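You operate a simulated robot arm through the tools that you are given. There is no shell and no other tool.

Carry out the task below with a simulated robot arm. There is one attempt and no reset: what you move stays moved.

TASK
Lamp off, press the test button, reset the breaker, lamp on again.

Only the result counts: the job must be done as asked and must still hold three seconds after the hand-in. Knocking over, shifting, dropping, spilling or breaking anything else fails it.

THE ROBOT
A 6-joint arm with a four-finger gripper, fixed in place. Base frame: the origin is at the foot of the arm, x ahead of it, y to its left, z up. Readings come in mm, degrees, newtons and seconds.
With the tool pointing down near the work surface it reaches from about 300 to 700 mm from the base axis. Its first joint turns from -166.0 to 166.0 degrees. Payload 3.43 kg.
The tool frame sits at the grasp point between the pads (the TCP): z along the fingers, y along the line on which they close. The tips reach 30 mm beyond it. The gripper opens to 120 mm. The gripper's body begins 85 mm behind the TCP.
Orientation is that of the tool frame in the base frame, as [roll, pitch, yaw] about the fixed x, y, z axes, in that order (R = Rz(yaw) Ry(pitch) Rx(roll)). With the fingers straight down and closing along the base's y, the tool's x points along the base's -x, its y along +y and its z along -z.

THE INTERFACE
- The arm moves only by the tool drive_tool. Its argument "commands" is a list that holds one entry, the list of rows, each a list of 7 numbers: the shift along the tool's x, y, z in mm, then the turn, a rotation vector about the tool's x, y, z in rad, then the finger opening in mm, from 0 to 120. In form: [[[dx, dy, dz, rx, ry, rz, gripper], ...]]. A call has 1 to 20 rows; each row is the pose to reach, as a shift and turn from the pose commanded when the call began, along the tool's axes at that moment. A row lasts 0.2 s, in which the tool goes at most 50 mm and 8.6 degrees; a call with a longer step from one row to the next is refused whole, and so is a gripper value outside its range. Where a pose cannot be reached the arm comes as near as it can. A force on the tool above 40 N (or 10 N above the force at the start of the call, whichever is more), or a blocked arm, ends the call early, and 0.2 s more pass. The fingers move at their own pace and stop on an object; they squeeze with about 23 N. The grip force told is the motor's: it shows also when the fingers shut on nothing. Time passes only in rows, and 0.2 s behind the last, so rows that repeat a pose let the fingers close. The reply holds the time, the measured pose of the TCP, the force on the tool along the base axes, the opening and the grip force, in the units named above and with some noise, with the torque about the TCP (base axes, N m) and any sound that the robot's microphone picked up, and new pictures: "pictures" is both (left out), scene, wrist or none.
- Cameras (640 x 400 px; columns grow to the right, rows downward): "scene" is fixed at [219, 499.9, 2006.5]; the picture's right is [-0.75, -0.66, 0.00], its down [-0.55, 0.64, -0.54] and it looks along [0.35, -0.40, -0.84] (base axes); focal length 322 px, centre (320, 200). "wrist" rides on the gripper at [71, -17, -121] in the tool frame; the picture's right is [0.23, 0.97, 0.00], its down [-0.81, 0.19, -0.55] and it looks along [-0.54, 0.13, 0.83] (tool axes); focal length 275 px, centre (320, 200). There is no depth. A picture from a camera that has moved, and an enlarged one, comes with that camera's place and axes in the base frame and with its lens.
- raise_lower(by): slides the trunk up (or, below 0, down) by that many mm; the arm rides with it, the base frame stays. It gives what a move gives, with no picture.
- inspect(camera, box): a new picture of the part [left, top, right, bottom] of that camera's present view, enlarged. No time passes.
- hand_in(): hands the job in; it is judged then, once.

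Nothing tells you positions but the pictures and the camera data. Unless the task says otherwise, let go and move clear before handing in.

The tools are called after "Request:" as a command line: name --argument value ..., lists and objects as JSON in quotes. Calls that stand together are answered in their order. drive_tool: Moves the arm, as the interface text tells. Its arguments: {"type":"object","properties":{"commands":{"type":"array","items":{"type":"array","items":{"type":"array","items":{"type":"number"}}}},"pictures":{"type":"string","enum":["both","scene","wrist","none"]}},"required":["commands"]} The other tools are called the same way: raise_lower (by) slides the trunk up or down; inspect (camera, box) takes an enlarged picture of a part of a camera's view; hand_in () hands the job in.

At the start:

```text
t: 0.0
ee_pos: [372.1, 84.2, 1565.9]
ee_rot: [-180.0, 0.0, 180.0]
wrist_force: [-0.6, -0.1, 0.0]
torque: [-0.01, 0.02, 0.01]
grip_width: 120.1
grasp_force: 0.1
trunk travel left (down, up): [-375.0, 65.0]
```

scene: 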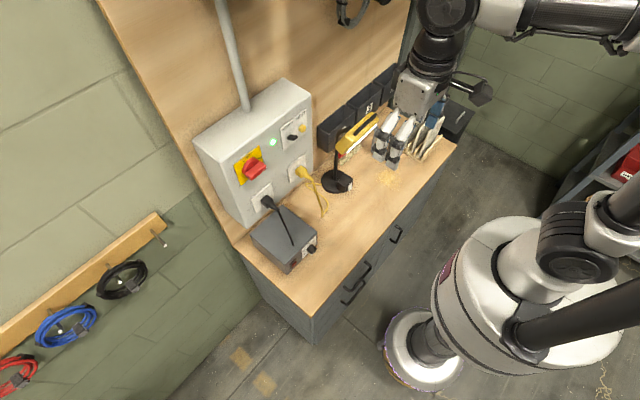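
wrist: 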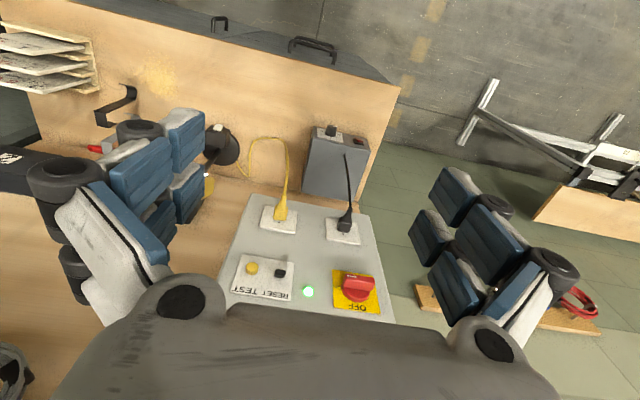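

I see a workbench with a grey electrical box (red rotary switch, green lamp, RESET/TEST button plate, two sockets), a lamp with a yellow cord, and a grey unit with a black cord. I'll look closer before moving anything.

Request:
inspect --camera "scene" --box '[190, 70, 350, 170]'

Request:
inspect --camera "scene" --box '[220, 130, 380, 280]'

Request:
inspect --camera "wrist" --box '[200, 180, 420, 320]'

Request:
inspect --camera "wrist" --box '[180, 100, 400, 240]'

```text
4.00 times, centred on (270, 120) of scene
camera zoom: at [219.0, 499.9, 2006.5], right [-0.75, -0.66, 0.0], down [-0.55, 0.64, -0.54], along [0.35, -0.4, -0.84], focal length 1287 px, centre (520, 520)
```

zoom: 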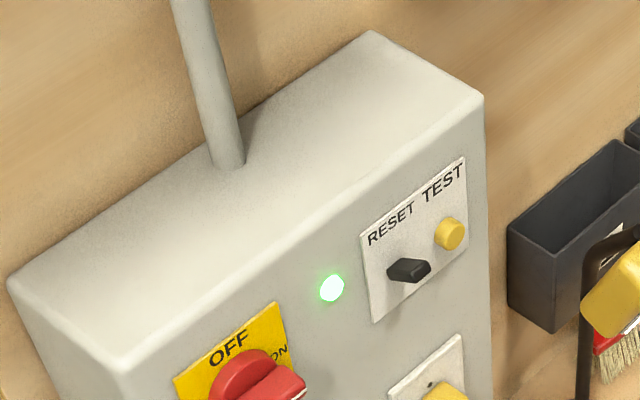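

```text
2.67 times, centred on (300, 205) of scene
camera zoom: at [219.0, 499.9, 2006.5], right [-0.75, -0.66, 0.0], down [-0.55, 0.64, -0.54], along [0.35, -0.4, -0.84], focal length 858 px, centre (373, 187)
```

zoom: 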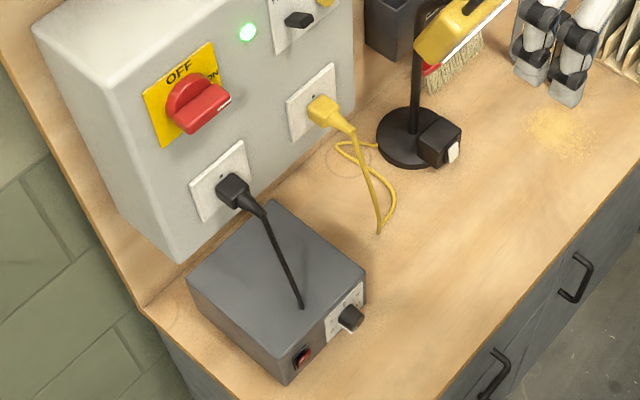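

```text
2.86 times, centred on (310, 250) of wrist
camera zoom: at [299.2, 68.4, 1684.6], right [-0.23, 0.97, 0.0], down [0.81, 0.19, 0.55], along [0.54, 0.13, -0.83], focal length 786 px, centre (349, 57)
```

zoom: 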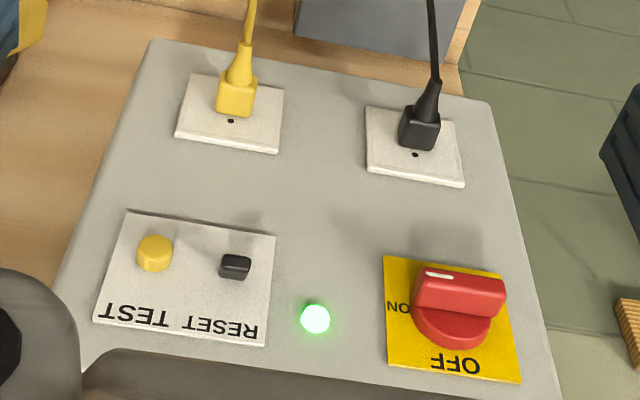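

```text
2.86 times, centred on (290, 170) of wrist
camera zoom: at [299.2, 68.4, 1684.6], right [-0.23, 0.97, 0.0], down [0.81, 0.19, 0.55], along [0.54, 0.13, -0.83], focal length 786 px, centre (406, 286)
```

zoom: 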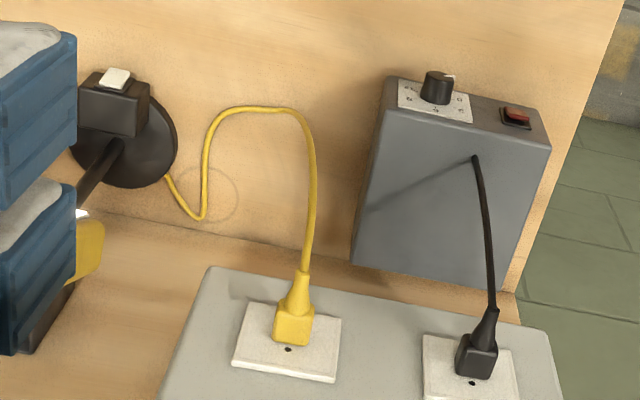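

The box faces the robot (front face near x≈697), with the green lamp near (698, 142, 1370), TEST near (687, 38, 1349) and RESET near (680, 88, 1356). The desk lamp's switch seems to be near (624, -152, 914), and I want closer looks at it, the reset control and the lamp head.

Request:
inspect --camera "scene" --box '[310, 90, 406, 200]'

Request:
inspect --camera "scene" --box '[275, 105, 323, 135]'

Request:
inspect --camera "wrist" --box '[190, 110, 270, 200]'

Request:
inspect --camera "wrist" --box '[220, 240, 400, 330]'

```text
3.64 times, centred on (358, 145) of scene
camera zoom: at [219.0, 499.9, 2006.5], right [-0.75, -0.66, 0.0], down [-0.55, 0.64, -0.54], along [0.35, -0.4, -0.84], focal length 1170 px, centre (182, 400)
```

zoom: 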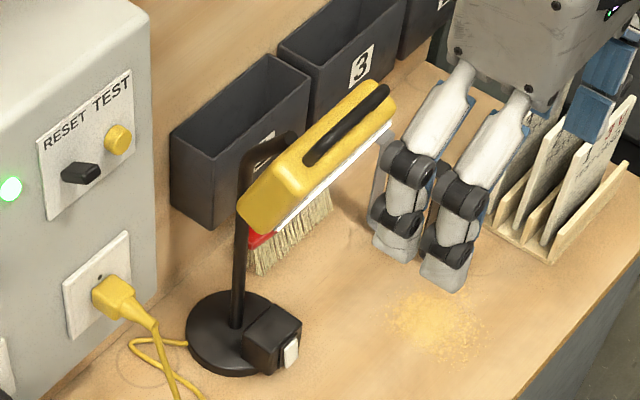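

```text
13.33 times, centred on (299, 120) of scene
camera zoom: at [219.0, 499.9, 2006.5], right [-0.75, -0.66, 0.0], down [-0.55, 0.64, -0.54], along [0.35, -0.4, -0.84], focal length 4290 px, centre (600, 1267)
```

zoom: 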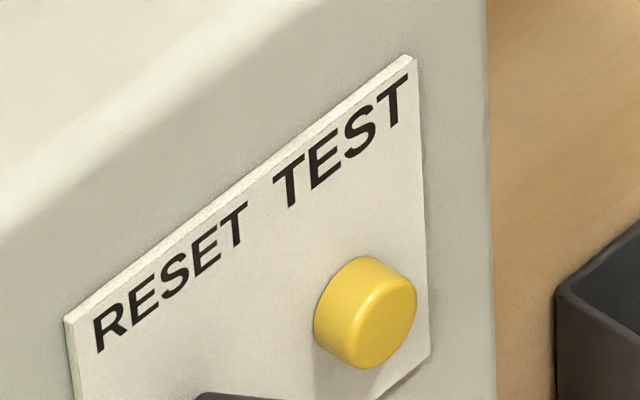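

```text
4.44 times, centred on (230, 155) of wrist
camera zoom: at [299.2, 68.4, 1684.6], right [-0.23, 0.97, 0.0], down [0.81, 0.19, 0.55], along [0.54, 0.13, -0.83], focal length 1224 px, centre (720, 400)
```

zoom: 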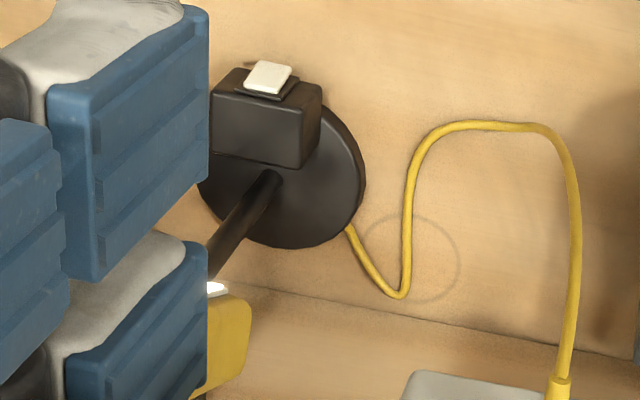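

```text
3.56 times, centred on (310, 285) of wrist
camera zoom: at [299.2, 68.4, 1684.6], right [-0.23, 0.97, 0.0], down [0.81, 0.19, 0.55], along [0.54, 0.13, -0.83], focal length 979 px, centre (356, -102)
```

zoom: 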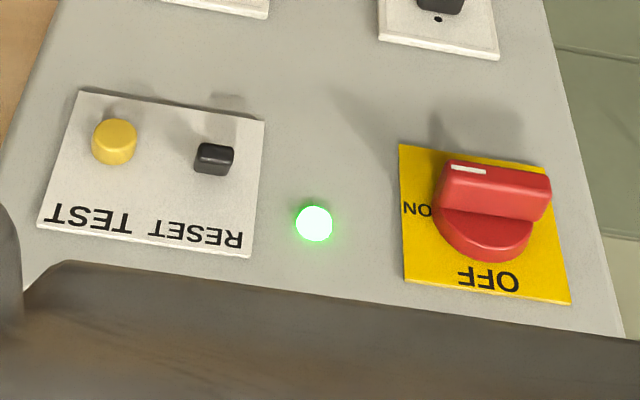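

The lamp's white rocker sits on its base, facing the robot (-x), with the lamp head about 270 mm above it. The red main switch points to ON. I'll close the fingers, lower the trunk, and then tilt the tool forward at low x to get a level view of the switch.

Request:
raise_lower --by -250

Request:
drive_tool --commands '[[[0, 0, 0, 0, 0, 0, 60], [0, 0, 0, 0, 0, 0, 0], [0, 0, 0, 0, 0, 0, 0], [0, 0, 0, 0, 0, 0, 0], [0, 0, 0, 0, 0, 0, 0], [0, 0, 0, 0, 0, 0, 0], [0, 0, 0, 0, 0, 0, 0]]]'

```text
t: 2.6
ee_pos: [371.2, 83.1, 1315.2]
ee_rot: [180.0, 0.0, 180.0]
wrist_force: [0.4, -0.4, -0.3]
torque: [0.02, 0.04, 0.02]
grip_width: 120.3
grasp_force: 0.2
trunk travel left (down, up): [-125.0, 315.0]
```

```text
t: 4.2
ee_pos: [370.6, 84.0, 1316.4]
ee_rot: [180.0, 0.0, 180.0]
wrist_force: [-0.4, -0.4, 0.3]
torque: [0.04, 0.03, -0.03]
grip_width: 2.7
grasp_force: 2.5
trunk travel left (down, up): [-125.0, 315.0]
camera wrist: at [299.1, 68.4, 1434.6], right [-0.23, 0.97, 0.0], down [0.81, 0.19, 0.55], along [0.54, 0.13, -0.83], focal length 275 px, centre (320, 200)
```

scene: 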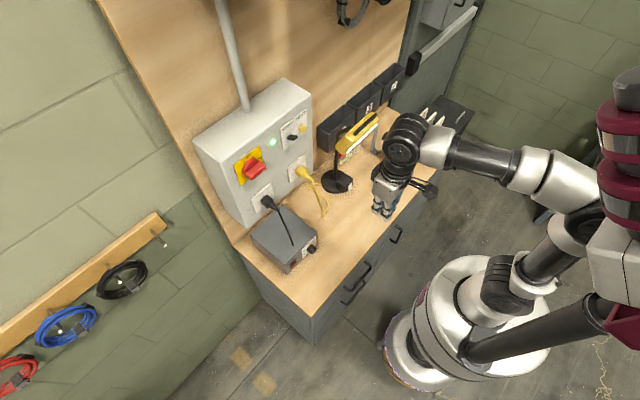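
wrist: 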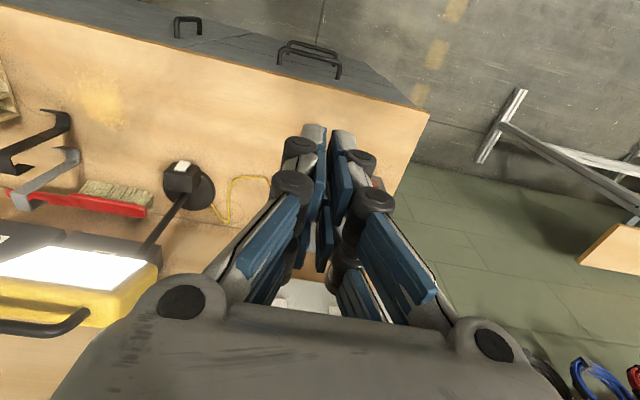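

The lamp is lit (bright white panel under the yellow head), and its switch is in view. I'll zoom in on the switch and on the objects around it.

Request:
inspect --camera "wrist" --box '[140, 130, 260, 230]'

Request:
inspect --camera "wrist" --box '[0, 60, 240, 340]'

Request:
inspect --camera "scene" --box '[300, 90, 480, 220]'

```text
4.00 times, centred on (200, 180) of wrist
camera zoom: at [299.1, 68.4, 1434.6], right [-0.23, 0.97, 0.0], down [0.81, 0.19, 0.55], along [0.54, 0.13, -0.83], focal length 1101 px, centre (800, 280)
```

zoom: 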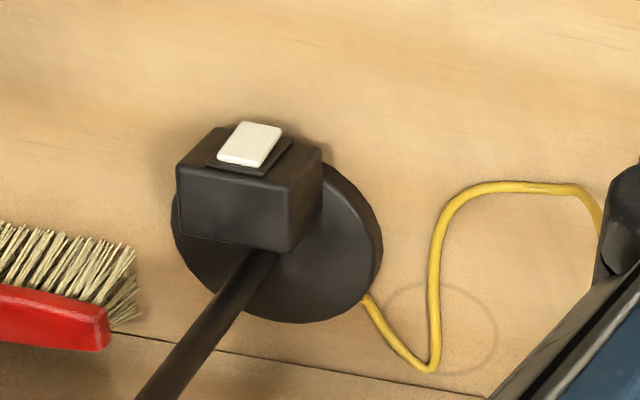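

```text
1.43 times, centred on (120, 200) of wrist
camera zoom: at [299.1, 68.4, 1434.6], right [-0.23, 0.97, 0.0], down [0.81, 0.19, 0.55], along [0.54, 0.13, -0.83], focal length 393 px, centre (606, 200)
```

zoom: 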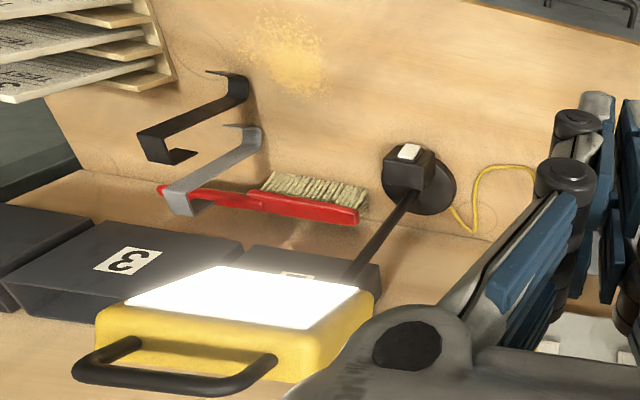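

```text
3.08 times, centred on (390, 155) of scene
camera zoom: at [219.0, 499.9, 2006.5], right [-0.75, -0.66, 0.0], down [-0.55, 0.64, -0.54], along [0.35, -0.4, -0.84], focal length 990 px, centre (105, 338)
```

zoom: 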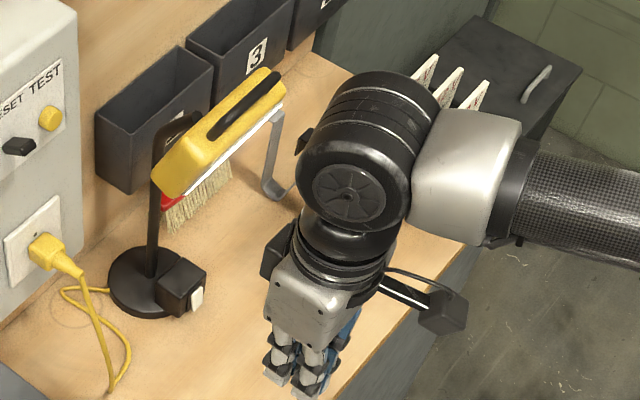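

I'll swing to a viewing pose in front of the lamp switch, staying well short of the lamp head, and tilt the tool forward 45° so the camera looks level at the rocker.

Request:
drive_tool --commands '[[[-7, -20, 36, 0, 0, 0, 0], [-14, -40, 72, 0, 0, 0, 0], [-21, -60, 108, 0, 0, 0, 0], [-28, -80, 144, 0, 0, 0, 0], [-35, -100, 180, 0, 0, 0, 0], [-42, -120, 216, 0, 0, 0, 0], [-50, -144, 250, 0, 0, 0, 0], [-50, -144, 250, 0, -0.13, 0, 0], [-50, -144, 250, 0, -0.26, 0, 0], [-50, -144, 250, 0, -0.39, 0, 0], [-50, -144, 250, 0, -0.52, 0, 0], [-50, -144, 250, 0, -0.65, 0, 0], [-50, -144, 250, 0, -0.785, 0, 0]]]'

```text
t: 7.2
ee_pos: [452.7, -34.8, 1061.5]
ee_rot: [-179.6, 43.3, -168.6]
wrist_force: [-0.6, -0.1, 0.1]
torque: [-0.02, -0.08, -0.07]
grip_width: 0.3
grasp_force: 23.5
out of reach, approached as far as the arm can: row 11, 12, 13
trunk travel left (down, up): [-125.0, 315.0]
stopped in row 13: the arm was blocked; the commanded pose is now the measured one
camera wrist: at [322.6, -75.2, 1098.9], right [-0.35, 0.92, -0.16], down [0.17, 0.23, 0.96], along [0.92, 0.31, -0.24], focal length 275 px, centre (320, 200)
```

scene: 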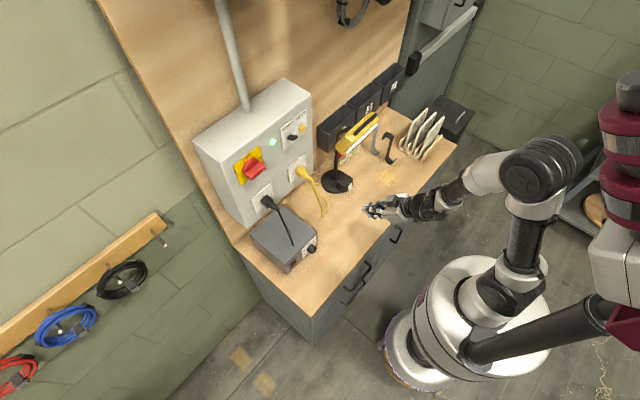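
wrist: 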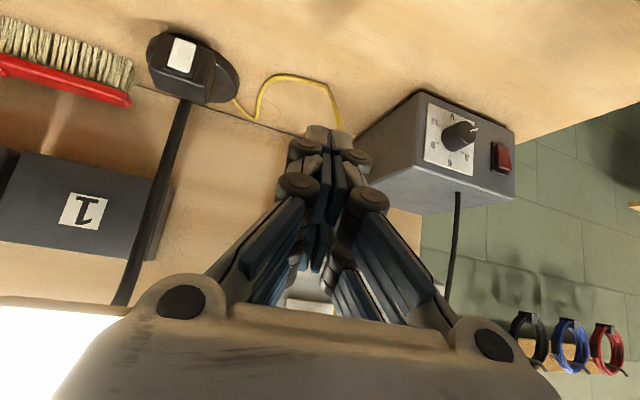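

The arm ran near its inner reach limit but arrived in a useful spot. The switch is now visible from the front, so I'll zoom in.

Request:
inspect --camera "wrist" --box '[135, 20, 255, 110]'

Request:
inspect --camera "wrist" --box '[155, 25, 215, 85]'

Request:
inspect --camera "scene" --box '[300, 90, 480, 220]'

```text
4.44 times, centred on (195, 65) of wrist
camera zoom: at [322.6, -75.2, 1098.9], right [-0.35, 0.92, -0.16], down [0.17, 0.23, 0.96], along [0.92, 0.31, -0.24], focal length 1224 px, centre (876, 800)
```

zoom: 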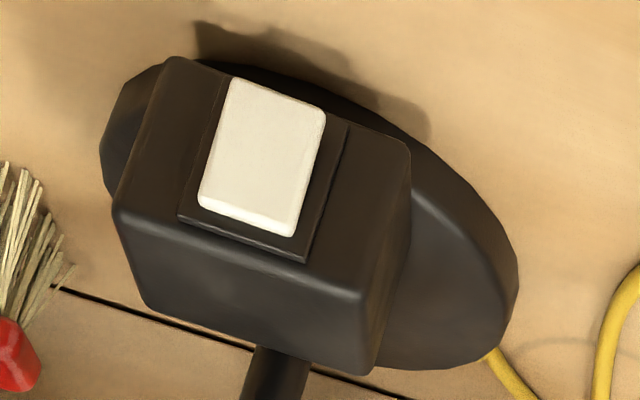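

```text
6.67 times, centred on (185, 55) of wrist
camera zoom: at [322.6, -75.2, 1098.9], right [-0.35, 0.92, -0.16], down [0.17, 0.23, 0.96], along [0.92, 0.31, -0.24], focal length 1835 px, centre (1220, 1167)
```

zoom: 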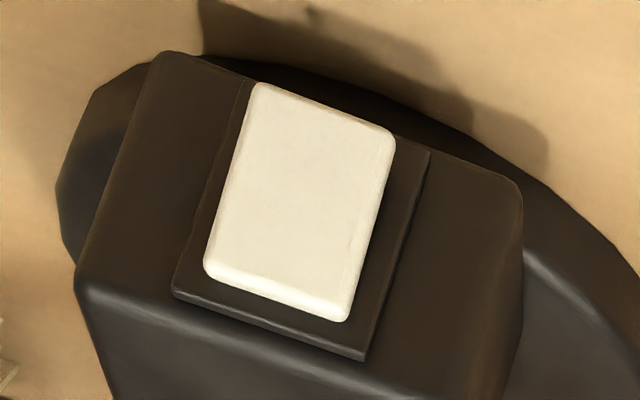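

```text
3.08 times, centred on (390, 155) of scene
camera zoom: at [219.0, 499.9, 2006.5], right [-0.75, -0.66, 0.0], down [-0.55, 0.64, -0.54], along [0.35, -0.4, -0.84], focal length 990 px, centre (105, 338)
```

zoom: 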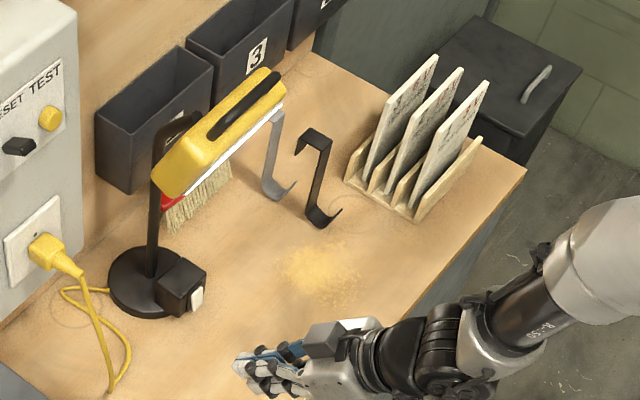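

The rocker's lower end sticks out (upper end pressed = ON), so pressing the lower end should turn the lamp off. I put the rocker centre at about (629, -157, 898) and the bench top near z≈840. Next I go to a standoff in front of it, pointing straight along +x.

Request:
drive_tool --commands '[[[7.8, -17.1, 19.5, 0.017, 0, 0.018, 0], [15.7, -34.3, 39, 0.034, 0, 0.036, 0], [23.5, -51.4, 58.5, 0.051, 0, 0.054, 0], [31.4, -68.6, 78, 0.068, 0, 0.072, 0], [39.2, -85.7, 97.5, 0.085, 0, 0.09, 0], [47, -102.8, 117, 0.102, 0, 0.108, 0], [54.9, -120, 136.5, 0.119, 0, 0.127, 0], [62.7, -137.1, 156, 0.1365, 0, 0.145, 0]]]'

```text
t: 9.0
ee_pos: [550.3, -163.9, 910.0]
ee_rot: [179.6, 43.1, 179.5]
wrist_force: [-0.5, -0.2, -0.2]
torque: [-0.01, -0.01, -0.01]
grip_width: 0.0
grasp_force: 22.7
out of reach, approached as far as the arm can: row 5, 6, 7, 8
trunk travel left (down, up): [-125.0, 315.0]
camera wrist: at [414.8, -179.3, 947.8], right [-0.17, 0.97, -0.15], down [0.21, 0.18, 0.96], along [0.96, 0.13, -0.24], focal length 275 px, centre (320, 200)
```

scene: 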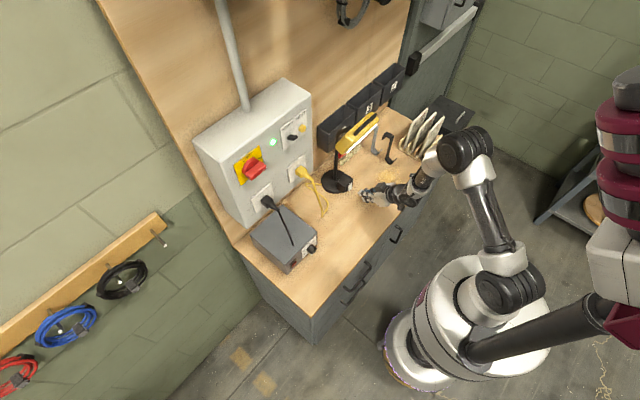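
wrist: 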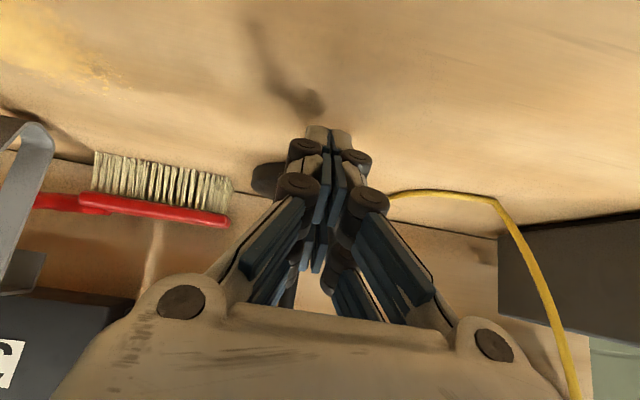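

I'm at a standoff just in front of the switch. I'll check the alignment from the scene camera.

Request:
inspect --camera "scene" --box '[320, 140, 420, 220]'

Request:
inspect --camera "wrist" --box '[230, 80, 410, 220]'

```text
5.00 times, centred on (370, 180) of scene
camera zoom: at [219.0, 499.9, 2006.5], right [-0.75, -0.66, 0.0], down [-0.55, 0.64, -0.54], along [0.35, -0.4, -0.84], focal length 1609 px, centre (70, 300)
```

zoom: 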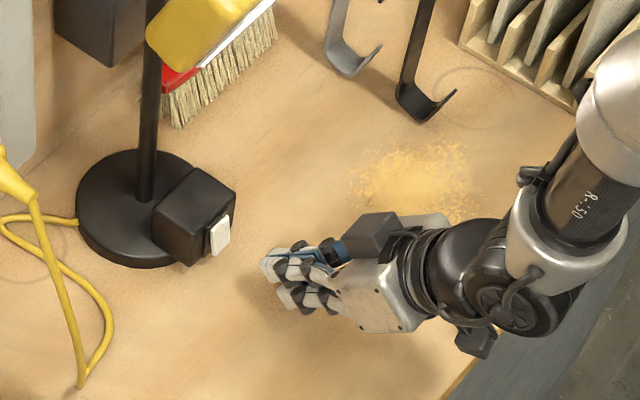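

```text
2.86 times, centred on (320, 150) of wrist
camera zoom: at [414.8, -179.3, 947.8], right [-0.17, 0.97, -0.15], down [0.21, 0.18, 0.96], along [0.96, 0.13, -0.24], focal length 786 px, centre (320, 343)
```

zoom: 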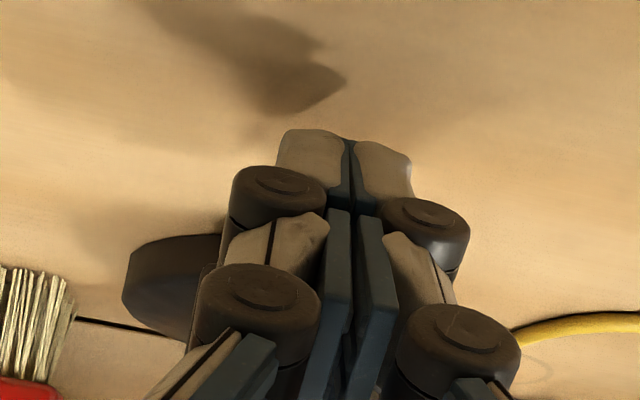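

The geometry agrees between cameras: the rocker is about 50 mm ahead of the tips. I'll advance 30 mm first to see how well the pose is tracked.

Request:
drive_tool --commands '[[[-7.3, 0, 6.9, 0, 0, 0, 0], [-14.6, 0, 13.7, 0, 0, 0, 0], [-21.8, 0, 20.6, 0, 0, 0, 0], [-21.8, 0, 20.6, 0, 0, 0, 0]]]' --pictures "scene"

```text
t: 10.0
ee_pos: [577.7, -164.2, 910.7]
ee_rot: [-179.6, 43.4, 179.9]
wrist_force: [0.2, -0.9, 0.2]
torque: [-0.01, 0.04, 0.02]
grip_width: 0.0
grasp_force: 23.4
trunk travel left (down, up): [-125.0, 315.0]
```

scene: 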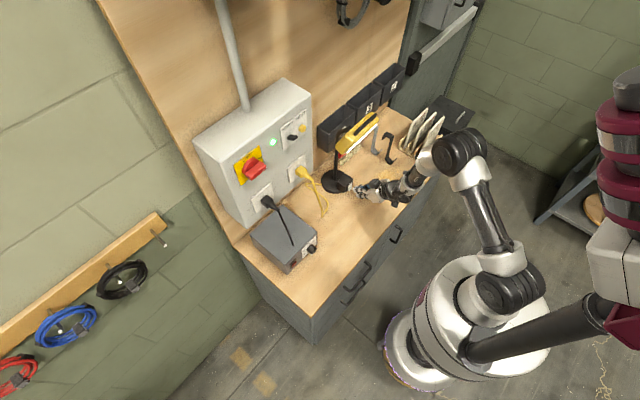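

I now know the reached pose becomes the reference. I'll correct y and height so the tip edge lines up with the rocker's lower end, still just short of contact.

Request:
drive_tool --commands '[[[-0.6, 2, 4.2, 0, 0, 0, 0], [-1.2, 4, 8.5, 0, 0, 0, 0], [-1.8, 6, 12.7, 0, 0, 0, 0], [-1.8, 6, 12.7, 0, 0, 0, 0]]]' --pictures "both"

Request:
inspect --camera "scene" --box '[325, 160, 385, 205]'

Request:
inspect --camera "wrist" --box '[240, 80, 400, 200]'

```text
t: 11.0
ee_pos: [588.4, -158.1, 903.3]
ee_rot: [-179.8, 43.3, 179.9]
wrist_force: [0.1, 1.0, 0.0]
torque: [0.01, -0.01, 0.02]
grip_width: 0.0
grasp_force: 22.6
trunk travel left (down, up): [-125.0, 315.0]
camera wrist: at [452.0, -172.4, 940.1], right [-0.16, 0.97, -0.16], down [0.21, 0.2, 0.96], along [0.96, 0.12, -0.24], focal length 275 px, centre (320, 200)
```

scene: 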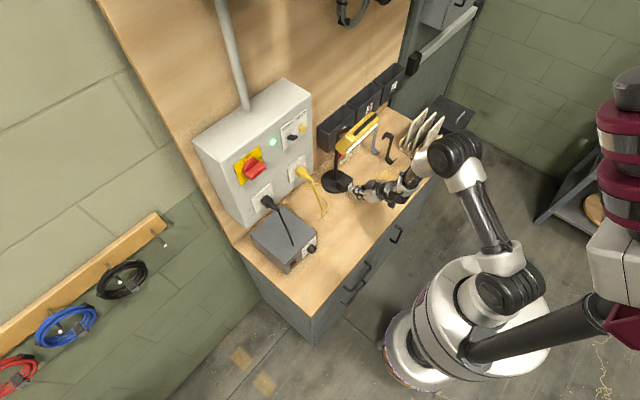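
wrist: 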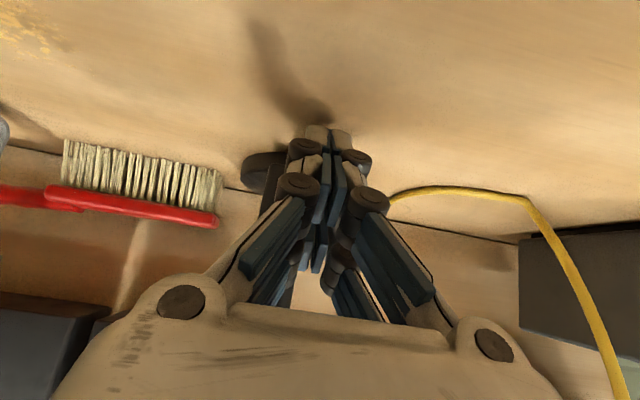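

```text
8.89 times, centred on (355, 182) of scene
camera zoom: at [219.0, 499.9, 2006.5], right [-0.75, -0.66, 0.0], down [-0.55, 0.64, -0.54], along [0.35, -0.4, -0.84], focal length 2860 px, centre (9, 356)
```

zoom: 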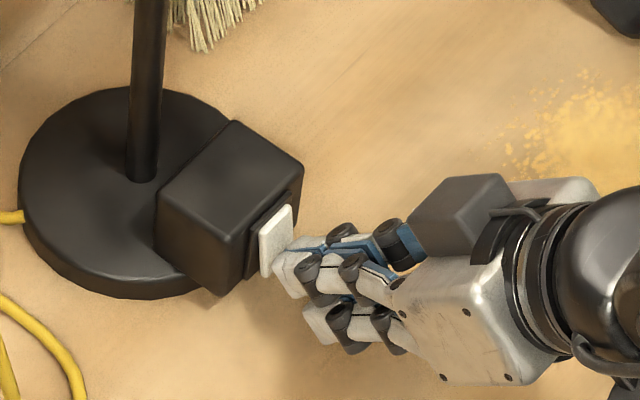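

```text
3.33 times, centred on (320, 140) of wrist
camera zoom: at [452.0, -172.4, 940.1], right [-0.16, 0.97, -0.16], down [0.21, 0.2, 0.96], along [0.96, 0.12, -0.24], focal length 918 px, centre (320, 400)
```

zoom: 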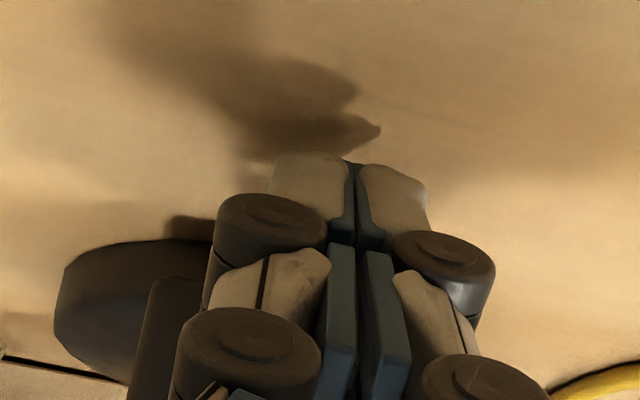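

The tip edge is right in front of the rocker's lower end. Now I'll press in small steps, watching the force so the lamp isn't pushed along the bench.

Request:
drive_tool --commands '[[[-2.2, 0, 2.1, 0, 0, 0, 0], [-4.4, 0, 4.1, 0, 0, 0, 0], [-6.6, 0, 6.2, 0, 0, 0, 0], [-7.3, 0, 6.9, 0, 0, 0, 0]]]' --pictures "scene"

Request:
inspect --camera "scene" --box '[325, 160, 385, 205]'

```text
t: 12.0
ee_pos: [592.1, -157.7, 901.5]
ee_rot: [-179.9, 42.9, 179.8]
wrist_force: [-38.8, -4.2, 4.9]
torque: [-0.07, 0.01, -0.15]
grip_width: 5.9
grasp_force: 32.8
trunk travel left (down, up): [-125.0, 315.0]
```

scene: 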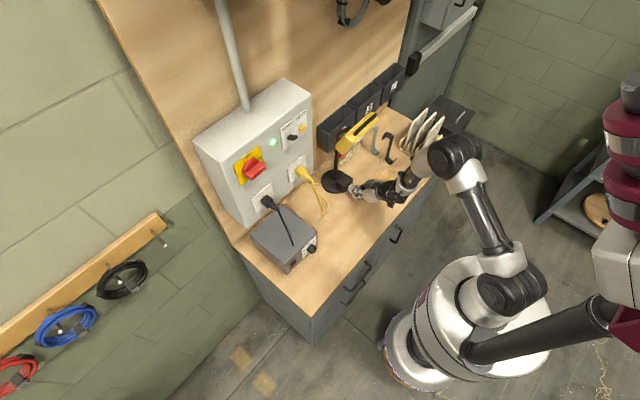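

```text
8.89 times, centred on (355, 182) of scene
camera zoom: at [219.0, 499.9, 2006.5], right [-0.75, -0.66, 0.0], down [-0.55, 0.64, -0.54], along [0.35, -0.4, -0.84], focal length 2860 px, centre (9, 356)
```

zoom: 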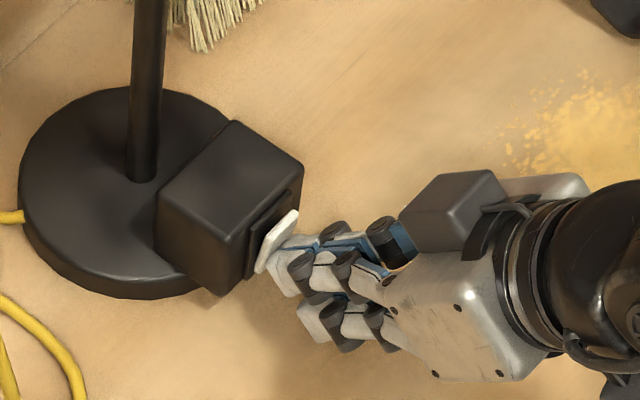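

The rocker has flipped: its upper end now stands out and the lamp base hasn't moved. I'll back off straight away and check that the lamp is dark.

Request:
drive_tool --commands '[[[2.2, 0, -2.1, 0, 0, 0, 0], [7.3, 0, -6.9, 0, 0, 0, 0], [21.8, 0, -20.6, 0, 0, 0, 0], [36.4, 0, -34.3, 0, 0, 0, 0]]]'

Request:
inspect --camera "scene" --box '[310, 100, 410, 200]'

```text
t: 13.0
ee_pos: [555.4, -160.3, 910.4]
ee_rot: [179.6, 43.3, 179.7]
wrist_force: [-0.2, 0.1, -0.4]
torque: [0.03, -0.04, -0.01]
grip_width: 0.0
grasp_force: 33.0
out of reach, approached as far as the arm can: row 4
trunk travel left (down, up): [-125.0, 315.0]
camera wrist: at [418.7, -177.4, 946.9], right [-0.17, 0.97, -0.15], down [0.21, 0.19, 0.96], along [0.96, 0.13, -0.24], focal length 275 px, centre (320, 200)
```

scene: 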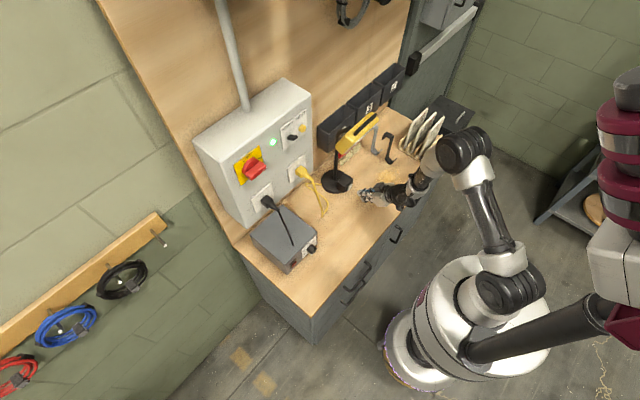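
wrist: 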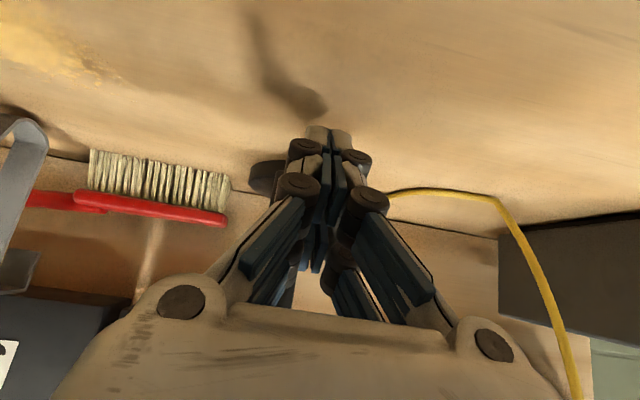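

```text
4.00 times, centred on (360, 150) of scene
camera zoom: at [219.0, 499.9, 2006.5], right [-0.75, -0.66, 0.0], down [-0.55, 0.64, -0.54], along [0.35, -0.4, -0.84], focal length 1287 px, centre (160, 400)
```

zoom: 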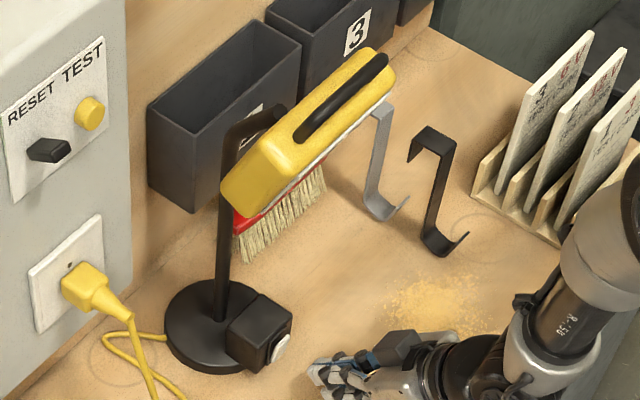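

The lamp appears to be off and the base is unmoved. I'll go up and to the left (+y), staying clear of the lamp head and cords, and look back at the lamp from there.

Request:
drive_tool --commands '[[[-10.8, 33.3, -12.7, 0, 0, 0, 0], [-21.7, 66.7, -25.4, 0, 0, 0, 0], [-32.5, 100, -38.1, 0, 0, 0, 0], [-43.3, 133.3, -50.8, 0, 0, 0, 0], [-54.2, 166.7, -63.5, 0, 0, 0, 0], [-65, 200, -76.2, 0, 0, 0, 0]]]'

```text
t: 14.4
ee_pos: [544.8, -39.0, 1007.6]
ee_rot: [179.1, 43.2, -178.4]
wrist_force: [-0.1, 0.3, -0.6]
torque: [-0.02, 0.03, -0.02]
grip_width: 0.0
grasp_force: 33.2
out of reach, approached as far as the arm can: row 1, 2, 3, 4, 5, 6
trunk travel left (down, up): [-125.0, 315.0]
camera wrist: at [410.1, -58.5, 1044.8], right [-0.21, 0.97, -0.15], down [0.2, 0.19, 0.96], along [0.96, 0.17, -0.24], focal length 275 px, centre (320, 200)
```

scene: 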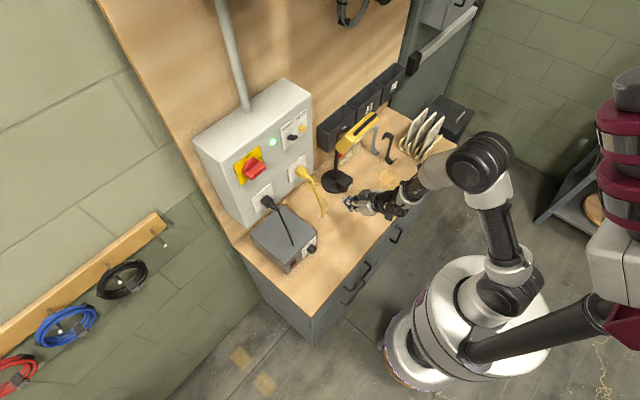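
wrist: 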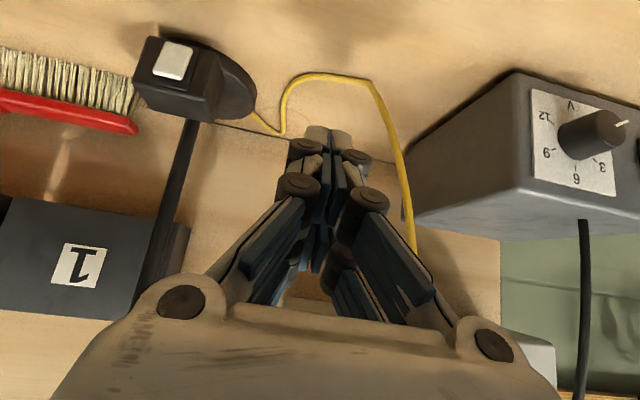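

The rocker shows clearly from here. I'll zoom in on it and on the lamp head.

Request:
inspect --camera "wrist" --box '[125, 20, 265, 130]'

Request:
inspect --camera "scene" --box '[320, 100, 400, 160]'

```text
3.64 times, centred on (195, 75) of wrist
camera zoom: at [410.1, -58.5, 1044.8], right [-0.21, 0.97, -0.15], down [0.2, 0.19, 0.96], along [0.96, 0.17, -0.24], focal length 1001 px, centre (774, 654)
```

zoom: 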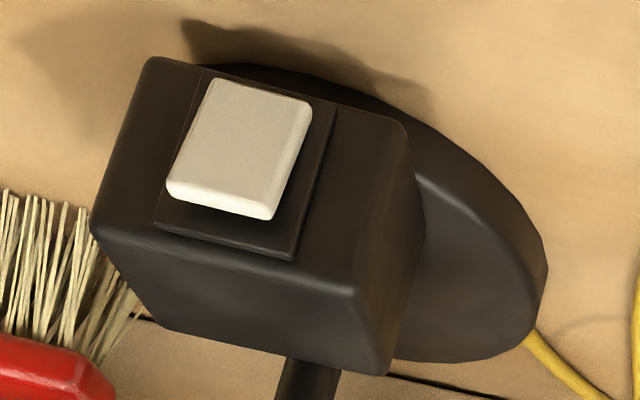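

```text
6.67 times, centred on (360, 130) of scene
camera zoom: at [219.0, 499.9, 2006.5], right [-0.75, -0.66, 0.0], down [-0.55, 0.64, -0.54], along [0.35, -0.4, -0.84], focal length 2145 px, centre (53, 667)
```

zoom: 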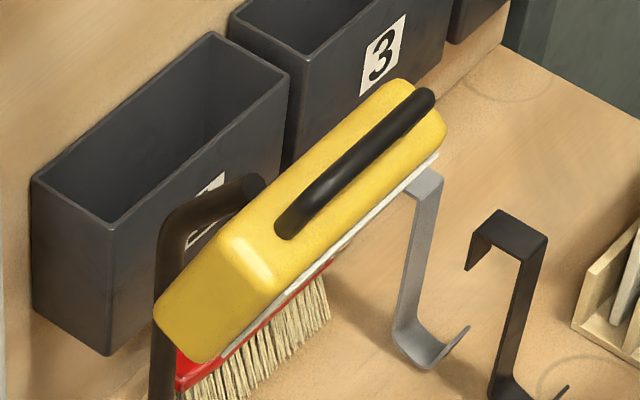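

The rocker is clearly in the other position and the lamp panel is now dull, so the lamp is off. Next I raise the trunk straight up (the tips stay about 45 mm in front of the lamp head) to work on the box.

Request:
raise_lower --by 250

Request:
drive_tool --commands '[[[0, 0, 0, 0, 0, 0, 0]]]'

```text
t: 17.0
ee_pos: [546.3, -37.9, 1257.2]
ee_rot: [179.0, 43.2, -178.4]
wrist_force: [0.5, 0.7, 0.4]
torque: [0.01, -0.01, -0.01]
grip_width: 0.3
grasp_force: 33.4
trunk travel left (down, up): [-375.0, 65.0]
```

```text
t: 17.4
ee_pos: [545.9, -38.2, 1257.6]
ee_rot: [179.0, 43.0, -178.4]
wrist_force: [0.2, 0.3, -0.1]
torque: [-0.02, 0.0, 0.0]
grip_width: 0.0
grasp_force: 33.7
trunk travel left (down, up): [-375.0, 65.0]
camera wrist: at [410.2, -59.1, 1294.7], right [-0.21, 0.97, -0.15], down [0.2, 0.19, 0.96], along [0.96, 0.17, -0.24], focal length 275 px, centre (320, 200)
```

scene: 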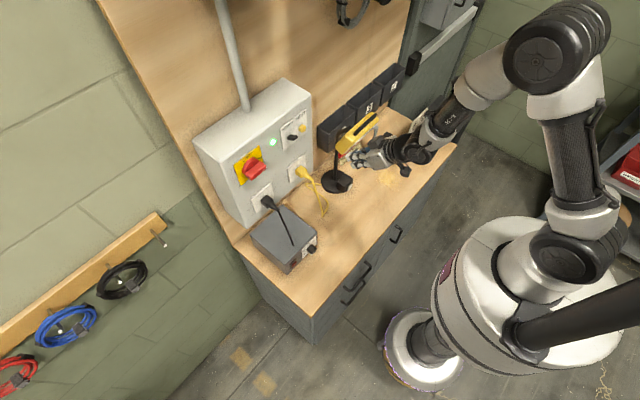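
wrist: 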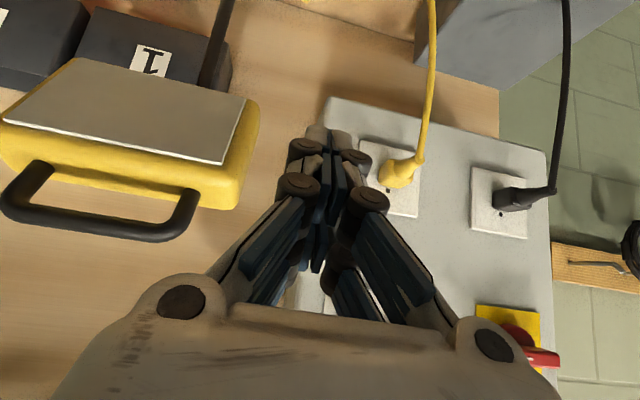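

The lamp panel is plain grey now, which confirms the lamp is off, and the green indicator on the box is still lit. I'll rise so the camera can see the TEST and RESET controls up close.

Request:
drive_tool --commands '[[[-23.7, 3.6, -25.2, 0, 0, 0, 0], [-47.4, 7.2, -50.4, 0, 0, 0, 0], [-71.1, 10.8, -75.6, 0, 0, 0, 0], [-94.8, 14.4, -100.8, 0, 0, 0, 0], [-118.5, 18, -126, 0, 0, 0, 0], [-118.5, 18, -126, 0, 0, 0, 0]]]'

```text
t: 18.8
ee_pos: [545.5, -21.3, 1431.6]
ee_rot: [179.0, 43.3, -178.4]
wrist_force: [0.8, -0.1, -0.8]
torque: [0.03, 0.01, -0.01]
grip_width: 0.2
grasp_force: 33.1
trunk travel left (down, up): [-375.0, 65.0]
camera wrist: at [410.6, -42.4, 1468.8], right [-0.21, 0.97, -0.15], down [0.2, 0.19, 0.96], along [0.96, 0.17, -0.24], focal length 275 px, centre (320, 200)
```

scene: 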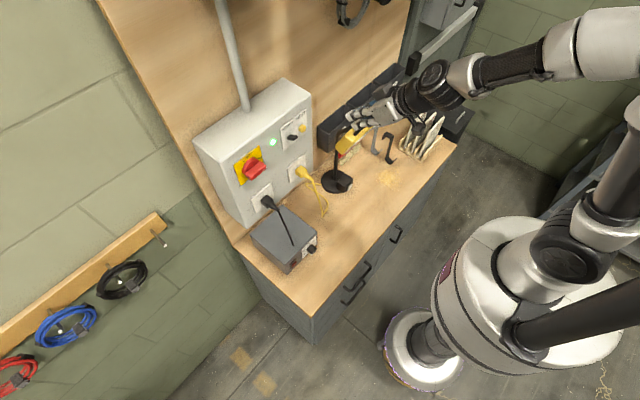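
wrist: 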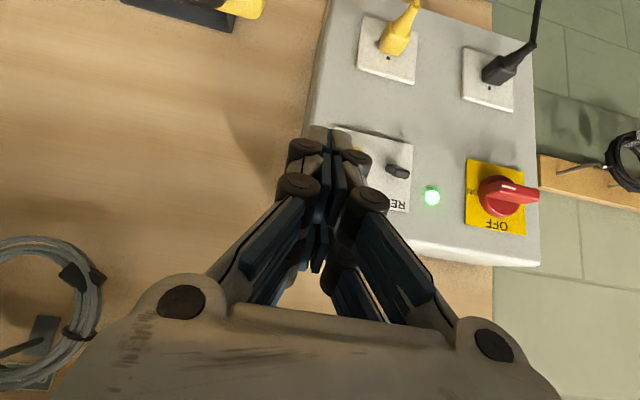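

Request:
inspect --camera "wrist" --box '[325, 110, 445, 220]'

Request:
inspect --camera "wrist" --box '[375, 145, 435, 195]'

Request:
inspect --camera "scene" --box '[270, 105, 330, 150]'

```text
3.64 times, centred on (385, 165) of wrist
camera zoom: at [410.6, -42.4, 1468.8], right [-0.21, 0.97, -0.15], down [0.2, 0.19, 0.96], along [0.96, 0.17, -0.24], focal length 1001 px, centre (84, 327)
```

zoom: 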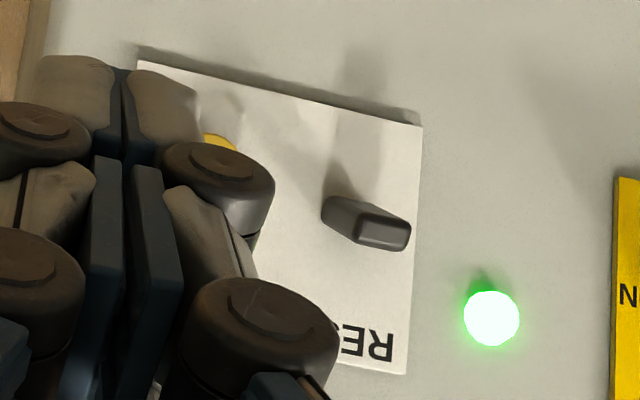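

```text
8.00 times, centred on (405, 170) of wrist
camera zoom: at [410.6, -42.4, 1468.8], right [-0.21, 0.97, -0.15], down [0.2, 0.19, 0.96], along [0.96, 0.17, -0.24], focal length 2202 px, centre (-360, 440)
```

zoom: 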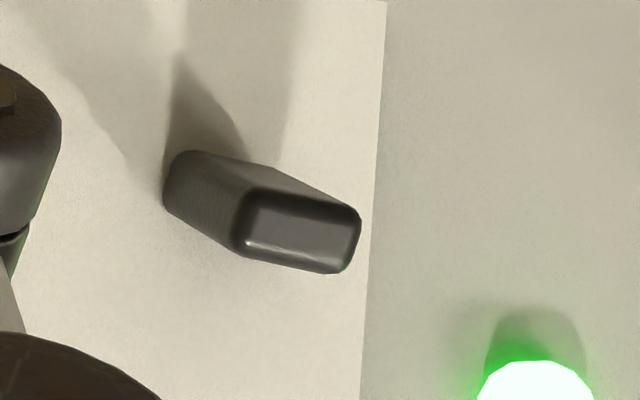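

```text
8.89 times, centred on (300, 128) of scene
camera zoom: at [219.0, 499.9, 2006.5], right [-0.75, -0.66, 0.0], down [-0.55, 0.64, -0.54], along [0.35, -0.4, -0.84], focal length 2860 px, centre (498, 844)
```

zoom: 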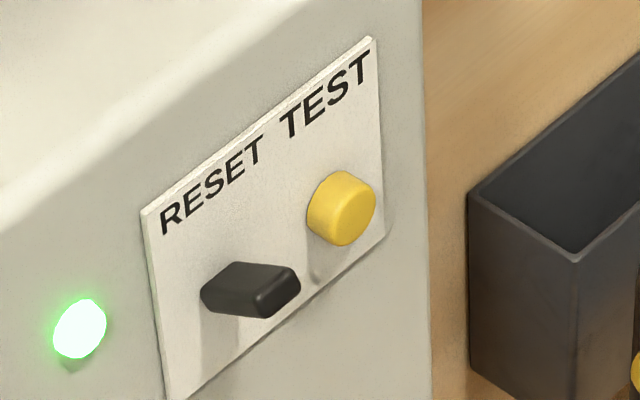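

The lamp is off, the green light is on, and the RESET control is a black toggle tilted about 30° upward (base near z≈1347, tip near (667, 87, 1362)). It should drop when TEST is pressed. I'll turn the tool to point straight along +x, level with the TEST button's column.

Request:
drive_tool --commands '[[[0, 10, 0, 0, -0.135, 0, 0], [0, 20, 0, 0, -0.27, 0, 0], [0, 30, 0, 0, -0.405, 0, 0], [0, 40, 0, 0, -0.54, 0, 0], [0, 50, 0, 0, -0.675, 0, 0], [0, 59, 0, 0, -0.815, 0, 0], [0, 59, 0, 0, -0.815, 0, 0]]]'

```text
t: 20.4
ee_pos: [538.2, -32.0, 1467.1]
ee_rot: [103.6, 86.0, 108.1]
wrist_force: [-0.8, 1.2, 0.2]
torque: [0.0, 0.04, -0.02]
grip_width: 0.1
grasp_force: 33.3
out of reach, approached as far as the arm can: row 1, 2, 3, 4, 5, 6, 7
trunk travel left (down, up): [-375.0, 65.0]
camera wrist: at [415.8, -50.9, 1396.7], right [-0.08, 0.98, -0.16], down [-0.55, 0.09, 0.83], along [0.83, 0.16, 0.53], focal length 275 px, centre (320, 200)
```

scene: 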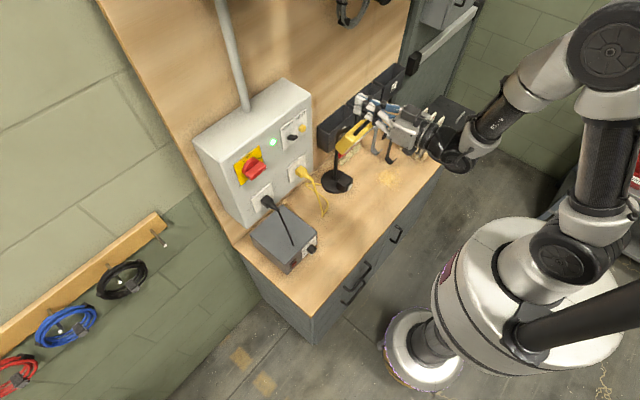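
wrist: 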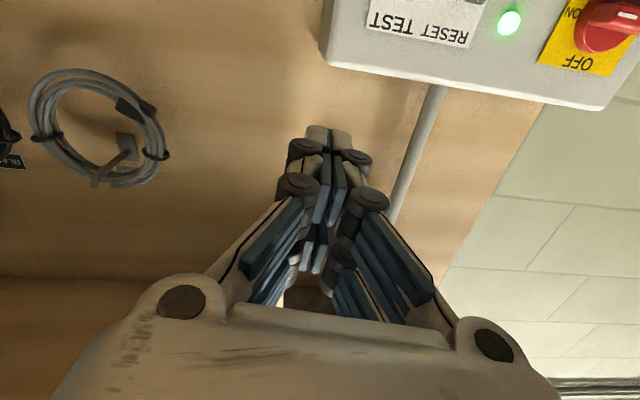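

The tool is now level and nearly straight along +x. I'll move to a standoff in front of the TEST button (about 30 mm short) and square up the orientation.

Request:
drive_tool --commands '[[[20, 9.2, 14.9, 0.013, -0.003, -0.011, 0], [40, 18.4, 29.7, 0.026, -0.005, -0.023, 0], [60, 27.7, 44.6, 0.04, -0.008, -0.034, 0], [80, 36.9, 59.5, 0.053, -0.011, -0.045, 0], [100, 46.1, 74.3, 0.066, -0.013, -0.057, 0], [119.6, 55.3, 89.2, 0.079, -0.016, -0.068, 0], [119.6, 55.3, 89.2, 0.079, -0.016, -0.068, 0]]]'

Request:
inspect --camera "scene" --box '[260, 85, 380, 175]'

```text
t: 22.0
ee_pos: [634.8, -54.5, 1372.8]
ee_rot: [105.8, 85.1, 110.0]
wrist_force: [-0.4, -0.4, 0.1]
torque: [0.0, 0.0, 0.0]
grip_width: 0.0
grasp_force: 33.1
out of reach, approached as far as the arm can: row 1, 2, 3, 4, 5, 6, 7
trunk travel left (down, up): [-375.0, 65.0]
camera wrist: at [512.9, -73.4, 1301.7], right [-0.08, 0.99, -0.15], down [-0.54, 0.08, 0.84], along [0.84, 0.15, 0.53], focal length 275 px, centre (320, 200)
```

scene: 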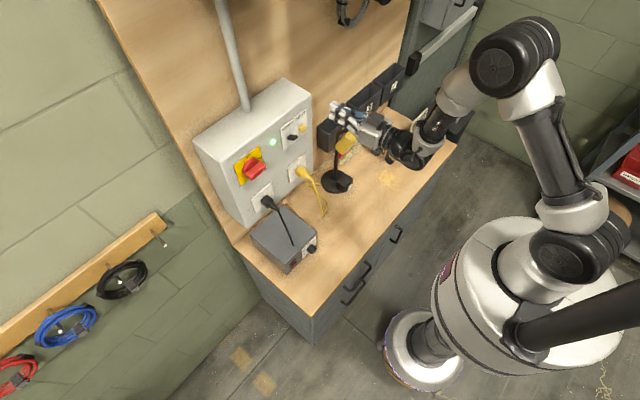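
wrist: 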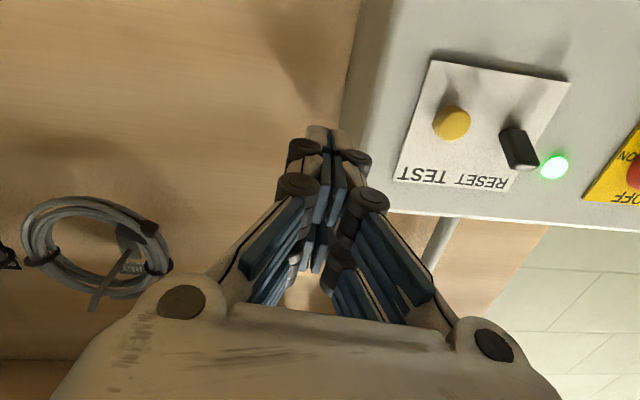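

```text
4.44 times, centred on (320, 130) of scene
camera zoom: at [219.0, 499.9, 2006.5], right [-0.75, -0.66, 0.0], down [-0.55, 0.64, -0.54], along [0.35, -0.4, -0.84], focal length 1430 px, centre (320, 511)
```

zoom: 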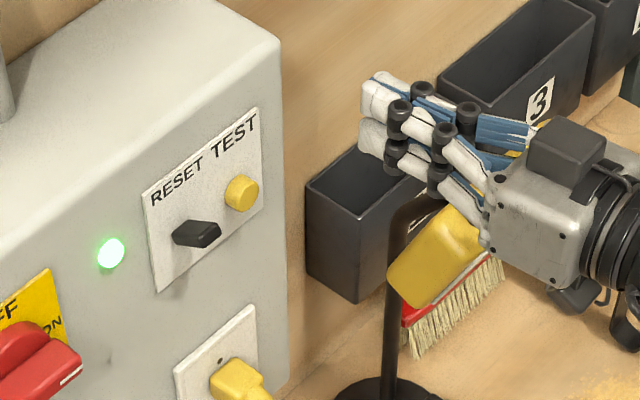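

The arm can't hold this level pose any further left; it looks too folded up close to its shoulder. Lowering the trunk while keeping the tool high should open up the elbow, so I'll first back away from the box and lamp head and rise.

Request:
drive_tool --commands '[[[-10, 2, -25, 0, 0, 0, 0], [-30, 8, -45, 0, 0, 0, 0], [-55, 15, -65, 0, 0, 0, 0], [-80, 22, -76, 0, 0, 0, 0], [-103, 29, -76, 0, 0, 0, 0]]]' --pictures "none"

```text
t: 23.2
ee_pos: [565.4, -36.6, 1483.0]
ee_rot: [106.8, 85.1, 111.0]
wrist_force: [-0.2, 0.1, -0.9]
torque: [0.02, -0.01, -0.01]
grip_width: 0.0
grasp_force: 33.4
trunk travel left (down, up): [-375.0, 65.0]
```

That pose is reachable, with the tips clear of the box and lamp. Now I lower the trunk by 120 mm and then raise the tool again.

Request:
raise_lower --by -120

Request:
drive_tool --commands '[[[-40, 15, 0, 0, 0, 0, 0], [-80, 30, 0, 0, 0, 0, 0], [-120, 45, 0, 0, 0, 0, 0]]]' --pictures "scene"

```text
t: 24.7
ee_pos: [564.8, -37.1, 1361.3]
ee_rot: [106.3, 85.2, 110.3]
wrist_force: [-0.2, -0.3, 0.5]
torque: [-0.01, -0.02, -0.03]
grip_width: 0.0
grasp_force: 33.5
trunk travel left (down, up): [-255.0, 185.0]
```

```text
t: 25.5
ee_pos: [564.4, -12.5, 1490.1]
ee_rot: [106.7, 85.1, 111.4]
wrist_force: [0.1, -0.4, 0.3]
torque: [0.02, 0.01, -0.04]
grip_width: 0.0
grasp_force: 33.2
out of reach, approached as far as the arm can: row 2, 3
trunk travel left (down, up): [-255.0, 185.0]
```

scene: 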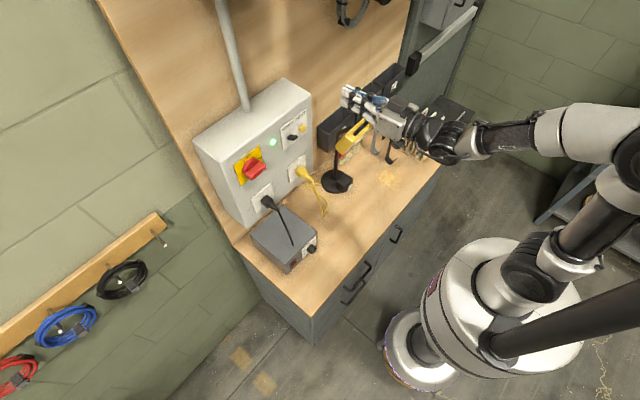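

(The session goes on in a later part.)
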